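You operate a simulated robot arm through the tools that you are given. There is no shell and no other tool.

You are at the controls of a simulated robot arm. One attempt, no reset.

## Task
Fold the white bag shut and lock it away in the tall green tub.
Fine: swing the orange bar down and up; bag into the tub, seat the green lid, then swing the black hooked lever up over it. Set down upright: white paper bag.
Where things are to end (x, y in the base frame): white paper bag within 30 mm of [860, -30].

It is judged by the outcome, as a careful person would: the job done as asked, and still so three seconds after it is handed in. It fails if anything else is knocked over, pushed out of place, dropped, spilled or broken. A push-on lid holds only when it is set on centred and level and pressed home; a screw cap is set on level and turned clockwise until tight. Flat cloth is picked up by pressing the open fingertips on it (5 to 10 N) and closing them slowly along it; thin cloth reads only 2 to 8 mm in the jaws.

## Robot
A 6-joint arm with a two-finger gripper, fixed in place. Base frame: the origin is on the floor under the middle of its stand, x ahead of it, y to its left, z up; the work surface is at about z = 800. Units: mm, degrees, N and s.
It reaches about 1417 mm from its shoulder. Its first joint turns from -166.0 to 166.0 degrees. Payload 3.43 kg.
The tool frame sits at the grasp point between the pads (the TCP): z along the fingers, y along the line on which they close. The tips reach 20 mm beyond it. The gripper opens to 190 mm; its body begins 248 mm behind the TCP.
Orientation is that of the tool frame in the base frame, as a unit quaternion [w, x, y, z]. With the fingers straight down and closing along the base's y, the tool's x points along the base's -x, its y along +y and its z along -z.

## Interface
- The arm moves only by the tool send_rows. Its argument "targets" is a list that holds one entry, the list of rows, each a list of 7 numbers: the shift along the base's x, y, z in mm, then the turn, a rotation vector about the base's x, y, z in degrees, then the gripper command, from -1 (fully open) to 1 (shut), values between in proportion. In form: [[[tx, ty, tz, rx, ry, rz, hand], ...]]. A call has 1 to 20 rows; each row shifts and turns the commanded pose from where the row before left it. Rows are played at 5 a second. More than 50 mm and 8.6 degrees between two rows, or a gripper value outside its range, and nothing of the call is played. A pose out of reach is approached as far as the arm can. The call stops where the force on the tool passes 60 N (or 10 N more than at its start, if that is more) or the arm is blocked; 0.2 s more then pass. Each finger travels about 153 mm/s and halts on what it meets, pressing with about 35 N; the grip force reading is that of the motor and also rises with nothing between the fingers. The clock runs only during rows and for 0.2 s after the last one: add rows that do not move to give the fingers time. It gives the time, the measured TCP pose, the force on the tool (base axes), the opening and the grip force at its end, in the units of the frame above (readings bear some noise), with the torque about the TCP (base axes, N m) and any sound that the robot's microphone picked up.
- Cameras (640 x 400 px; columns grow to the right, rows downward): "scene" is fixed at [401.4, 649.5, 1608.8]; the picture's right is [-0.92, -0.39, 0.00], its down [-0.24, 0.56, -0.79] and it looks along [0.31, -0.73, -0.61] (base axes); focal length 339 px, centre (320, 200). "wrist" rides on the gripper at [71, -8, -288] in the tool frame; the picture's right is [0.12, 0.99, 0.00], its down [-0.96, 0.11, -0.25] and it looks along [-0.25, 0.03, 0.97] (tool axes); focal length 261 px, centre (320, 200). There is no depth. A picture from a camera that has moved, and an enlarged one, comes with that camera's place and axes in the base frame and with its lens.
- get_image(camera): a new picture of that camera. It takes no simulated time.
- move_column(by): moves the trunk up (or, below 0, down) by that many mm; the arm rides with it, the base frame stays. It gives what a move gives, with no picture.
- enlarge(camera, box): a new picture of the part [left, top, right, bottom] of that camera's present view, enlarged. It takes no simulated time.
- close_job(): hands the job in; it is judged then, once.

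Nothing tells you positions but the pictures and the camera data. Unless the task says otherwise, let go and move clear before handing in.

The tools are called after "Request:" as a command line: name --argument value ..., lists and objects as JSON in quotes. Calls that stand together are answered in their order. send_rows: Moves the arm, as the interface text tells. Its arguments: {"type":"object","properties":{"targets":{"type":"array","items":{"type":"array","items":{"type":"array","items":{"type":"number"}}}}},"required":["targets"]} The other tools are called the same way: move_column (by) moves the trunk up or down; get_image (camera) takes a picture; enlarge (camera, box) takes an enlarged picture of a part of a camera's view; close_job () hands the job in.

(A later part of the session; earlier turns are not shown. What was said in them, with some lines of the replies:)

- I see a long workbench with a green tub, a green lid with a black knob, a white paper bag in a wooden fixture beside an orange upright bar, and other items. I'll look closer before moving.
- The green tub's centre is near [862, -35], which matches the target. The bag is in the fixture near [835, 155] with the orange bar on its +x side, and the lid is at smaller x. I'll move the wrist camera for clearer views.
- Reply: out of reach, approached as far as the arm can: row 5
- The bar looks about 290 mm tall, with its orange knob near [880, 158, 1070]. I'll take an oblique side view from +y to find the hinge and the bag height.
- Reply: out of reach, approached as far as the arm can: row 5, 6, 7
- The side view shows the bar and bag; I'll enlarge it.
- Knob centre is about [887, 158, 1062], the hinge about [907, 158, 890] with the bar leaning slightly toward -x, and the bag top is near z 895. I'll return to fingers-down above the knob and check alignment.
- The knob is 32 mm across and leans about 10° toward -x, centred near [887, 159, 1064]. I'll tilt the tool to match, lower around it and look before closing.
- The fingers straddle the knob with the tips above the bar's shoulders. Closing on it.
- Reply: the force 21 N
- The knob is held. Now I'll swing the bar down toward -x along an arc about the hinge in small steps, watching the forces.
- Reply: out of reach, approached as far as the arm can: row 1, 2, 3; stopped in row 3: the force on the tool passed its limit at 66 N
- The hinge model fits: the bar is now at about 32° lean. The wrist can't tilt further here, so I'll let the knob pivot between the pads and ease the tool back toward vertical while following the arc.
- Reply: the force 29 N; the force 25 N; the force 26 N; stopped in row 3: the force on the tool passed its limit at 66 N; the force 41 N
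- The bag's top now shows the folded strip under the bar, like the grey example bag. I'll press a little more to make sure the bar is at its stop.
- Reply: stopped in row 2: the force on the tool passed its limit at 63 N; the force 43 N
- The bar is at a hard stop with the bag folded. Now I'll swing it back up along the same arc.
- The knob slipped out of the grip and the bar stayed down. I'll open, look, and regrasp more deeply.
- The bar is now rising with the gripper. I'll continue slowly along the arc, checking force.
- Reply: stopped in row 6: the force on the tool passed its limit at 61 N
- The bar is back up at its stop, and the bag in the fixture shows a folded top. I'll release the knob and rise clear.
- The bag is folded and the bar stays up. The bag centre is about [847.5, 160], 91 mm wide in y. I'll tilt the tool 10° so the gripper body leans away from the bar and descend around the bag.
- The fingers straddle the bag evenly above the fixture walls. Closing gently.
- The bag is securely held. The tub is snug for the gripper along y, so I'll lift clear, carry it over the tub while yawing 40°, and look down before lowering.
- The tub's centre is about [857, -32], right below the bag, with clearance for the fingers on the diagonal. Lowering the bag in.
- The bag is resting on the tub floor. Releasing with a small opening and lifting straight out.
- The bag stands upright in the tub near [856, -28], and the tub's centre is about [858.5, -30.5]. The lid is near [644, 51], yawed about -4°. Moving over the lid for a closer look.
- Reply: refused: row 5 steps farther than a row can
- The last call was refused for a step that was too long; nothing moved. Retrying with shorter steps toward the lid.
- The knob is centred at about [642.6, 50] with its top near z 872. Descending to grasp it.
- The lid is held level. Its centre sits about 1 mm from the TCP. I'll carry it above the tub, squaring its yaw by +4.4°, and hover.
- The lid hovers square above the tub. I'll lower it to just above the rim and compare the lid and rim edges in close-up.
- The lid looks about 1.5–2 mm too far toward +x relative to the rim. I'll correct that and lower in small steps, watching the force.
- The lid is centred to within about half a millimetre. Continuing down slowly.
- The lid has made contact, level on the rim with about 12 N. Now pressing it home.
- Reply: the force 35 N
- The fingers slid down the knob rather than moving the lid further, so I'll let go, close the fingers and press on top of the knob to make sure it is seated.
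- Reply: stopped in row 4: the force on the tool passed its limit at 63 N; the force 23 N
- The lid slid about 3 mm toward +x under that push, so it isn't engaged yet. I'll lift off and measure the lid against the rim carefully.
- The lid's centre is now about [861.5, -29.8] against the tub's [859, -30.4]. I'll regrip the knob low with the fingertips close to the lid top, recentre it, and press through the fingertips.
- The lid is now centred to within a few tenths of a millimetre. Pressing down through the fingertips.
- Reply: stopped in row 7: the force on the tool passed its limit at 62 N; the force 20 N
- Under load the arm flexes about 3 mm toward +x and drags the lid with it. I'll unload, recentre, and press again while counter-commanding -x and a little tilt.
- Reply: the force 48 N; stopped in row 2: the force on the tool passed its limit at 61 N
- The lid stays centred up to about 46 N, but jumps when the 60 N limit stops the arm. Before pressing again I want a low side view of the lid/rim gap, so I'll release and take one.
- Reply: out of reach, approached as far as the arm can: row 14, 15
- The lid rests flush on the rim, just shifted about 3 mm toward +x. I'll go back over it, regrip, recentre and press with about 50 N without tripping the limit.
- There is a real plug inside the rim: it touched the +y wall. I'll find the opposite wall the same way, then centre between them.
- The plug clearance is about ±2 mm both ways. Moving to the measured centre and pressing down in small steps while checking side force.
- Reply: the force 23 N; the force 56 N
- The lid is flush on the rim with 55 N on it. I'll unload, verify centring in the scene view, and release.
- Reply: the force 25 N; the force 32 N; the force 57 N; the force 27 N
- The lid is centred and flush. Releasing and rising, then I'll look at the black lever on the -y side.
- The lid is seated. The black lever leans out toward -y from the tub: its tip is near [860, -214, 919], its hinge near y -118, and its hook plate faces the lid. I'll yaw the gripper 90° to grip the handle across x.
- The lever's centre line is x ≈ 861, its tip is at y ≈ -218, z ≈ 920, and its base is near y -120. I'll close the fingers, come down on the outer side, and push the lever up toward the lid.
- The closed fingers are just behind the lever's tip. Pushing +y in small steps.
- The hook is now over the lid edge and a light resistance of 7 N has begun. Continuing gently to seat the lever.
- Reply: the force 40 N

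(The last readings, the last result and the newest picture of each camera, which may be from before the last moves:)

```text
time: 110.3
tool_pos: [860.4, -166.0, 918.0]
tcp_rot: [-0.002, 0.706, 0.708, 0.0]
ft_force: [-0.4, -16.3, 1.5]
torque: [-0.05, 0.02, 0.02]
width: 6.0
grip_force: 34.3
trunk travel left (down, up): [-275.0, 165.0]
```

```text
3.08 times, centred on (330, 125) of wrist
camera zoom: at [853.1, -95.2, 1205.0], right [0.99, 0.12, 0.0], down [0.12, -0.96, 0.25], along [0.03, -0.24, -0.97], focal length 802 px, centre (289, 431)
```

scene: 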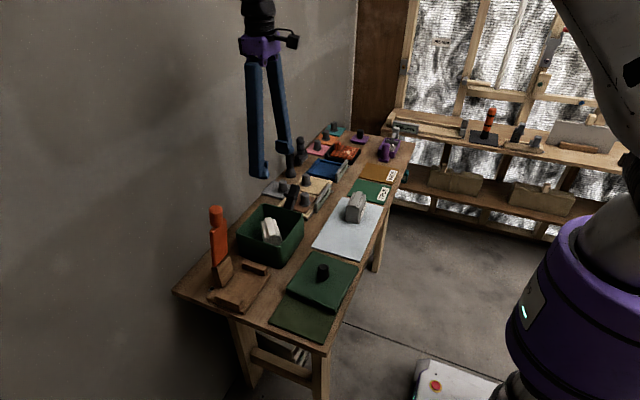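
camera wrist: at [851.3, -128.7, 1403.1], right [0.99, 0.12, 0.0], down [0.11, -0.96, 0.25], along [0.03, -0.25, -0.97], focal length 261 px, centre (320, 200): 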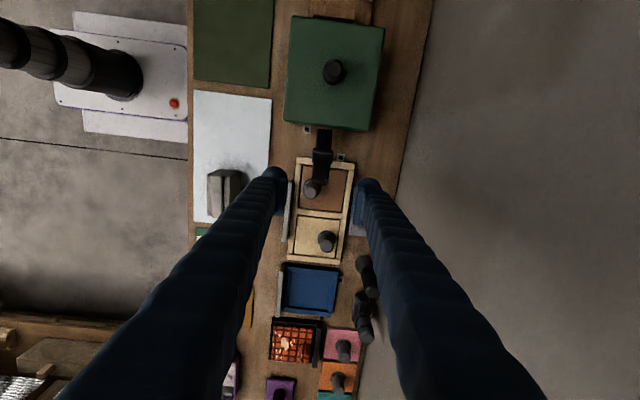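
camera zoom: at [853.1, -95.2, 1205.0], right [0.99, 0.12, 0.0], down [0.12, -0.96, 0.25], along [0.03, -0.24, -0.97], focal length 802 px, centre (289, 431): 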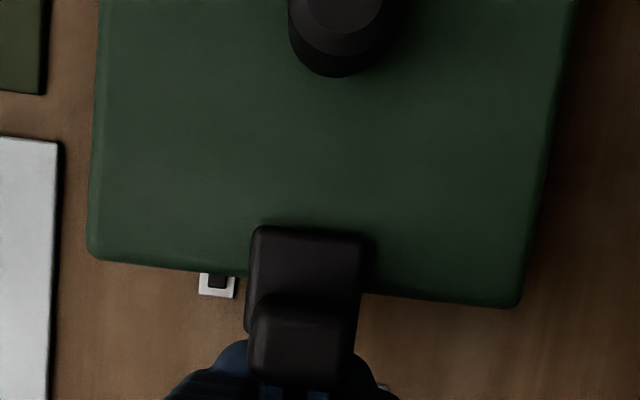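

Request:
send_rows --targets '[[[0, 2, 0, 0, 0, 0, 1], [0, 2, 0, 0, 0, 0, 1], [0, 0, 0, 0, 0, 0, 1]]]'

Request:
send_rows --targets '[[[0, -3, 0, 0, 0, 0, 1], [0, -4, 0, 0, 0, 0, 1], [0, -6, 0, 0, 0, 0, 1], [0, 0, 0, 0, 0, 0, 1]]]'

Request:
enlarge --camera "scene" --box '[265, 175, 305, 215]'

Request:
enlarge --camera "wrist" --box '[260, 60, 400, 190]'

```text
time: 111.1
tool_pos: [860.8, -166.3, 917.8]
tcp_rot: [-0.001, 0.707, 0.707, -0.001]
ft_force: [-0.5, -31.0, 1.3]
torque: [-0.24, -0.01, -0.03]
width: 5.9
grip_force: 34.5
trunk travel left (down, up): [-275.0, 165.0]
```

```text
time: 112.1
tool_pos: [860.7, -175.4, 916.7]
tcp_rot: [-0.002, 0.707, 0.707, 0.001]
ft_force: [-0.5, -0.4, 1.0]
torque: [0.0, -0.01, 0.02]
width: 0.0
grip_force: 34.3
trunk travel left (down, up): [-275.0, 165.0]
```

```text
10.00 times, centred on (285, 195) of scene
camera zoom: at [401.4, 649.5, 1608.8], right [-0.92, -0.39, 0.0], down [-0.24, 0.56, -0.79], along [0.31, -0.73, -0.61], focal length 3387 px, centre (670, 250)
```

zoom: 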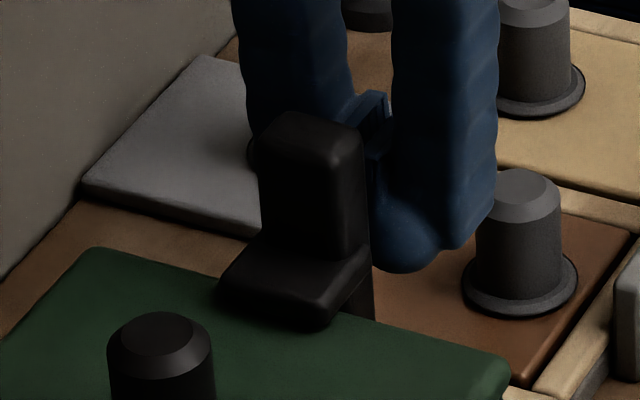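

```text
3.08 times, centred on (330, 125) of wrist
camera zoom: at [853.4, -104.2, 1204.7], right [0.99, 0.12, 0.0], down [0.12, -0.96, 0.25], along [0.03, -0.24, -0.97], focal length 802 px, centre (289, 431)
```

zoom: 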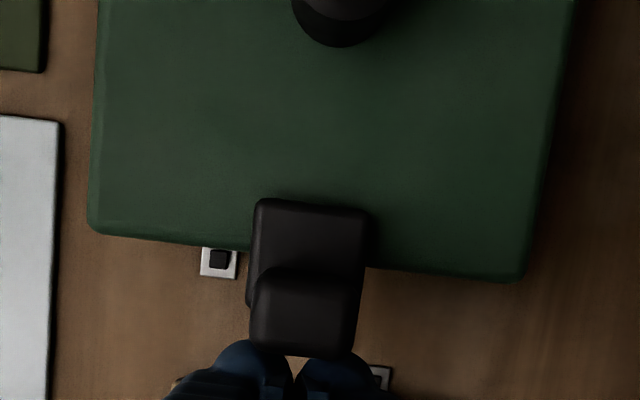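

The lever holds its position with the hook over the lid. Backing away and rising clear.

Request:
send_rows --targets '[[[0, -10, 0, 0, 0, 0, 1], [0, -15, 0, 0, 0, 0, 1], [0, -10, 20, 0, 0, 0, 1], [0, 0, 45, 0, 0, 0, 1], [0, 0, 45, 0, 0, 0, 1], [0, 0, 45, 0, 0, 0, 0.5], [-30, 0, 30, 0, 0, 8, 0], [-30, 0, 0, 0, 0, 8, 0], [-30, 10, 0, 0, 0, 8, 0], [-30, 10, 0, 0, 0, 8, 0], [0, 10, 0, 0, 0, 8, 0], [0, 10, 0, 0, 0, 8, 0], [0, 10, 0, 0, 0, 8, 0], [0, 10, 0, 0, 0, 8, 0], [0, 10, 0, 0, 0, 8, 0], [0, 10, 0, 0, 0, 8, 0], [0, 10, 0, 0, 0, 8, 0], [0, 0, 0, 0, 0, 2, 0]]]'

Request:
get_image --camera "scene"

Request:
get_image --camera "wrist"

Request:
enlarge --camera "scene" --box '[220, 160, 330, 270]'

```text
time: 115.9
tool_pos: [741.4, -120.7, 1102.2]
tcp_rot: [-0.001, 0.0, 1.0, -0.001]
ft_force: [-0.3, -1.3, 0.0]
torque: [-0.02, -0.02, -0.05]
width: 94.5
grip_force: 0.0
trunk travel left (down, up): [-275.0, 165.0]
```

```text
taken
```

scene: 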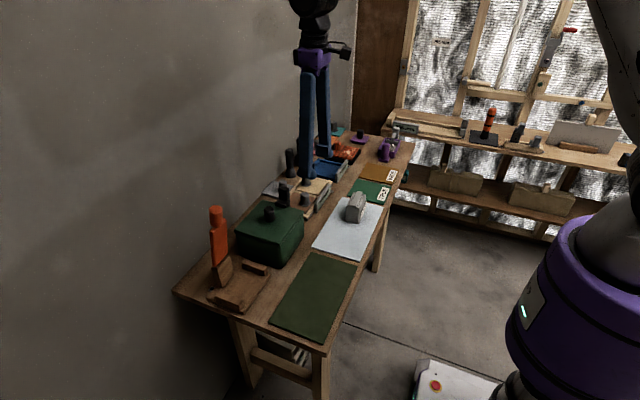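

```text
taken
camera wrist: at [671.1, -128.5, 1390.3], right [-0.12, 0.99, 0.0], down [0.96, 0.12, 0.25], along [0.24, 0.03, -0.97], focal length 261 px, centre (320, 200)
```

wrist: 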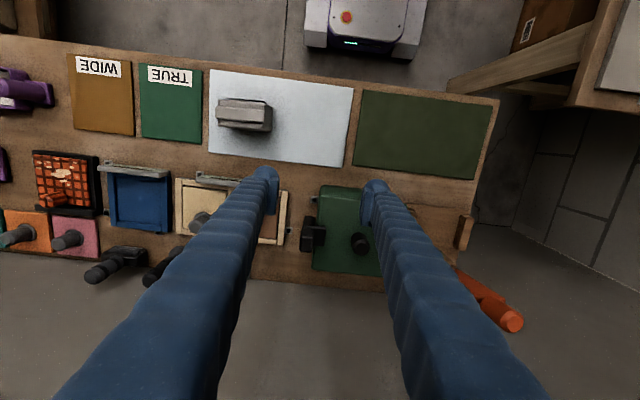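

```text
3.64 times, centred on (275, 215) of scene
camera zoom: at [401.4, 649.5, 1608.8], right [-0.92, -0.39, 0.0], down [-0.24, 0.56, -0.79], along [0.31, -0.73, -0.61], focal length 1232 px, centre (484, 146)
```

zoom: 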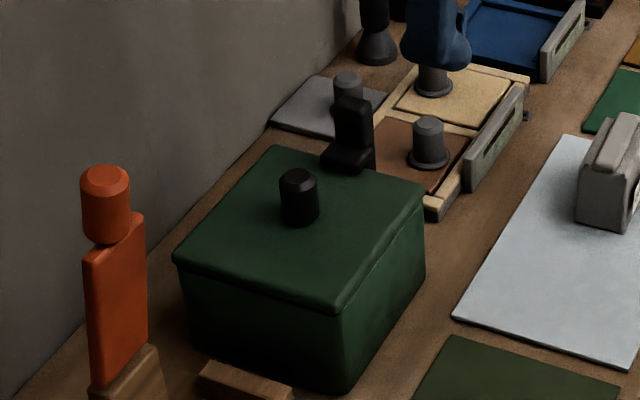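

Request:
enlarge --camera "wrist" --box '[270, 170, 400, 290]'

Request:
enlarge --camera "scene" --box '[265, 175, 305, 215]'

Request:
enlarge --camera "scene" --box '[190, 190, 310, 320]'

```text
3.33 times, centred on (335, 230) of wrist
camera zoom: at [671.1, -128.5, 1390.3], right [-0.12, 0.99, 0.0], down [0.96, 0.12, 0.25], along [0.24, 0.03, -0.97], focal length 869 px, centre (270, 100)
```

zoom: 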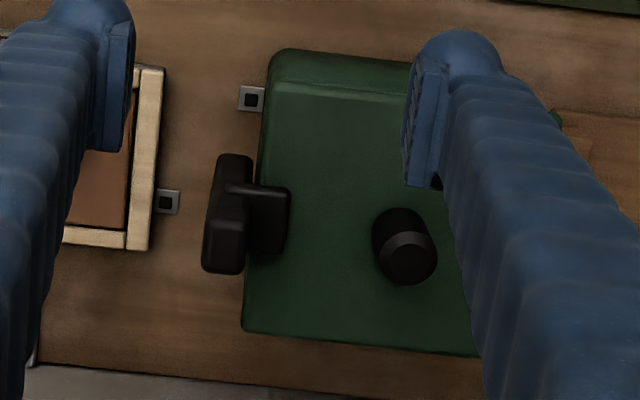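

```text
10.00 times, centred on (285, 195) of scene
camera zoom: at [401.4, 649.5, 1608.8], right [-0.92, -0.39, 0.0], down [-0.24, 0.56, -0.79], along [0.31, -0.73, -0.61], focal length 3387 px, centre (670, 250)
```

zoom: 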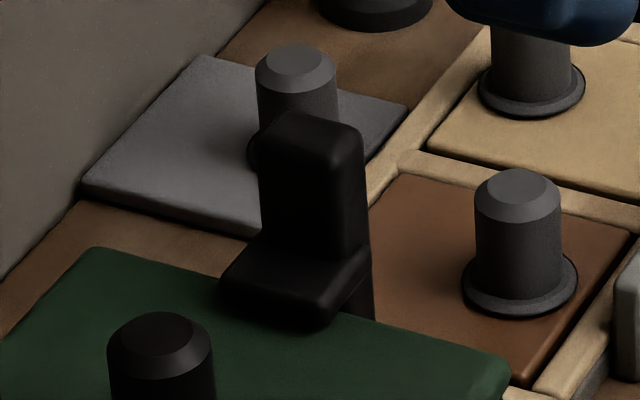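

```text
3.08 times, centred on (250, 255) of scene
camera zoom: at [401.4, 649.5, 1608.8], right [-0.92, -0.39, 0.0], down [-0.24, 0.56, -0.79], along [0.31, -0.73, -0.61], focal length 1042 px, centre (535, 31)
```

zoom: 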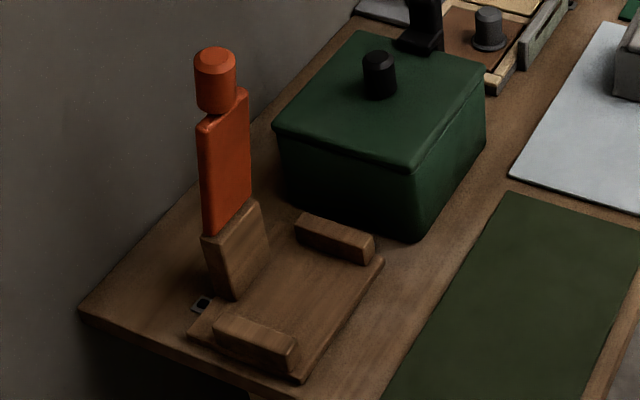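

The bag is folded and upright in the tub, the lid is flush and centred, the hooked lever stands over it, the orange bar is back up, and the gripper is clear. I've held long enough to see it is stable, so I'm handing it in.

Request:
close_job

```text
The job is handed in.
```

I handed the job in with the white bag folded and locked in the tall green tub. I haven't seen the judge's result.

- **Fold:** I swung the orange bar down to its stop and back up. The bag's top stayed folded. On the first try to raise it, the knob slipped out of the gripper and the bar stayed down, so I regripped and raised it slowly.
- **Bag:** It stands upright in the tub at about [856, -28], within the 30 mm allowed. That is a camera reading from before the lid went on.
- **Lid:** It is centred to under half a millimetre along the line I could measure and sits flush on the rim. I pressed it with up to about 55 N, and its fit is loose. It slid about 3 mm whenever a press tripped the arm's 60 N limit, so I recentred it each time. I never heard or felt it click. I took the lever to be what holds it.
- **Lever:** The black hooked lever is up against its stop, vertical, with the hook over the lid. It stayed there when I backed away.

Nothing else on the bench looked moved or knocked over, and the gripper was clear of everything.
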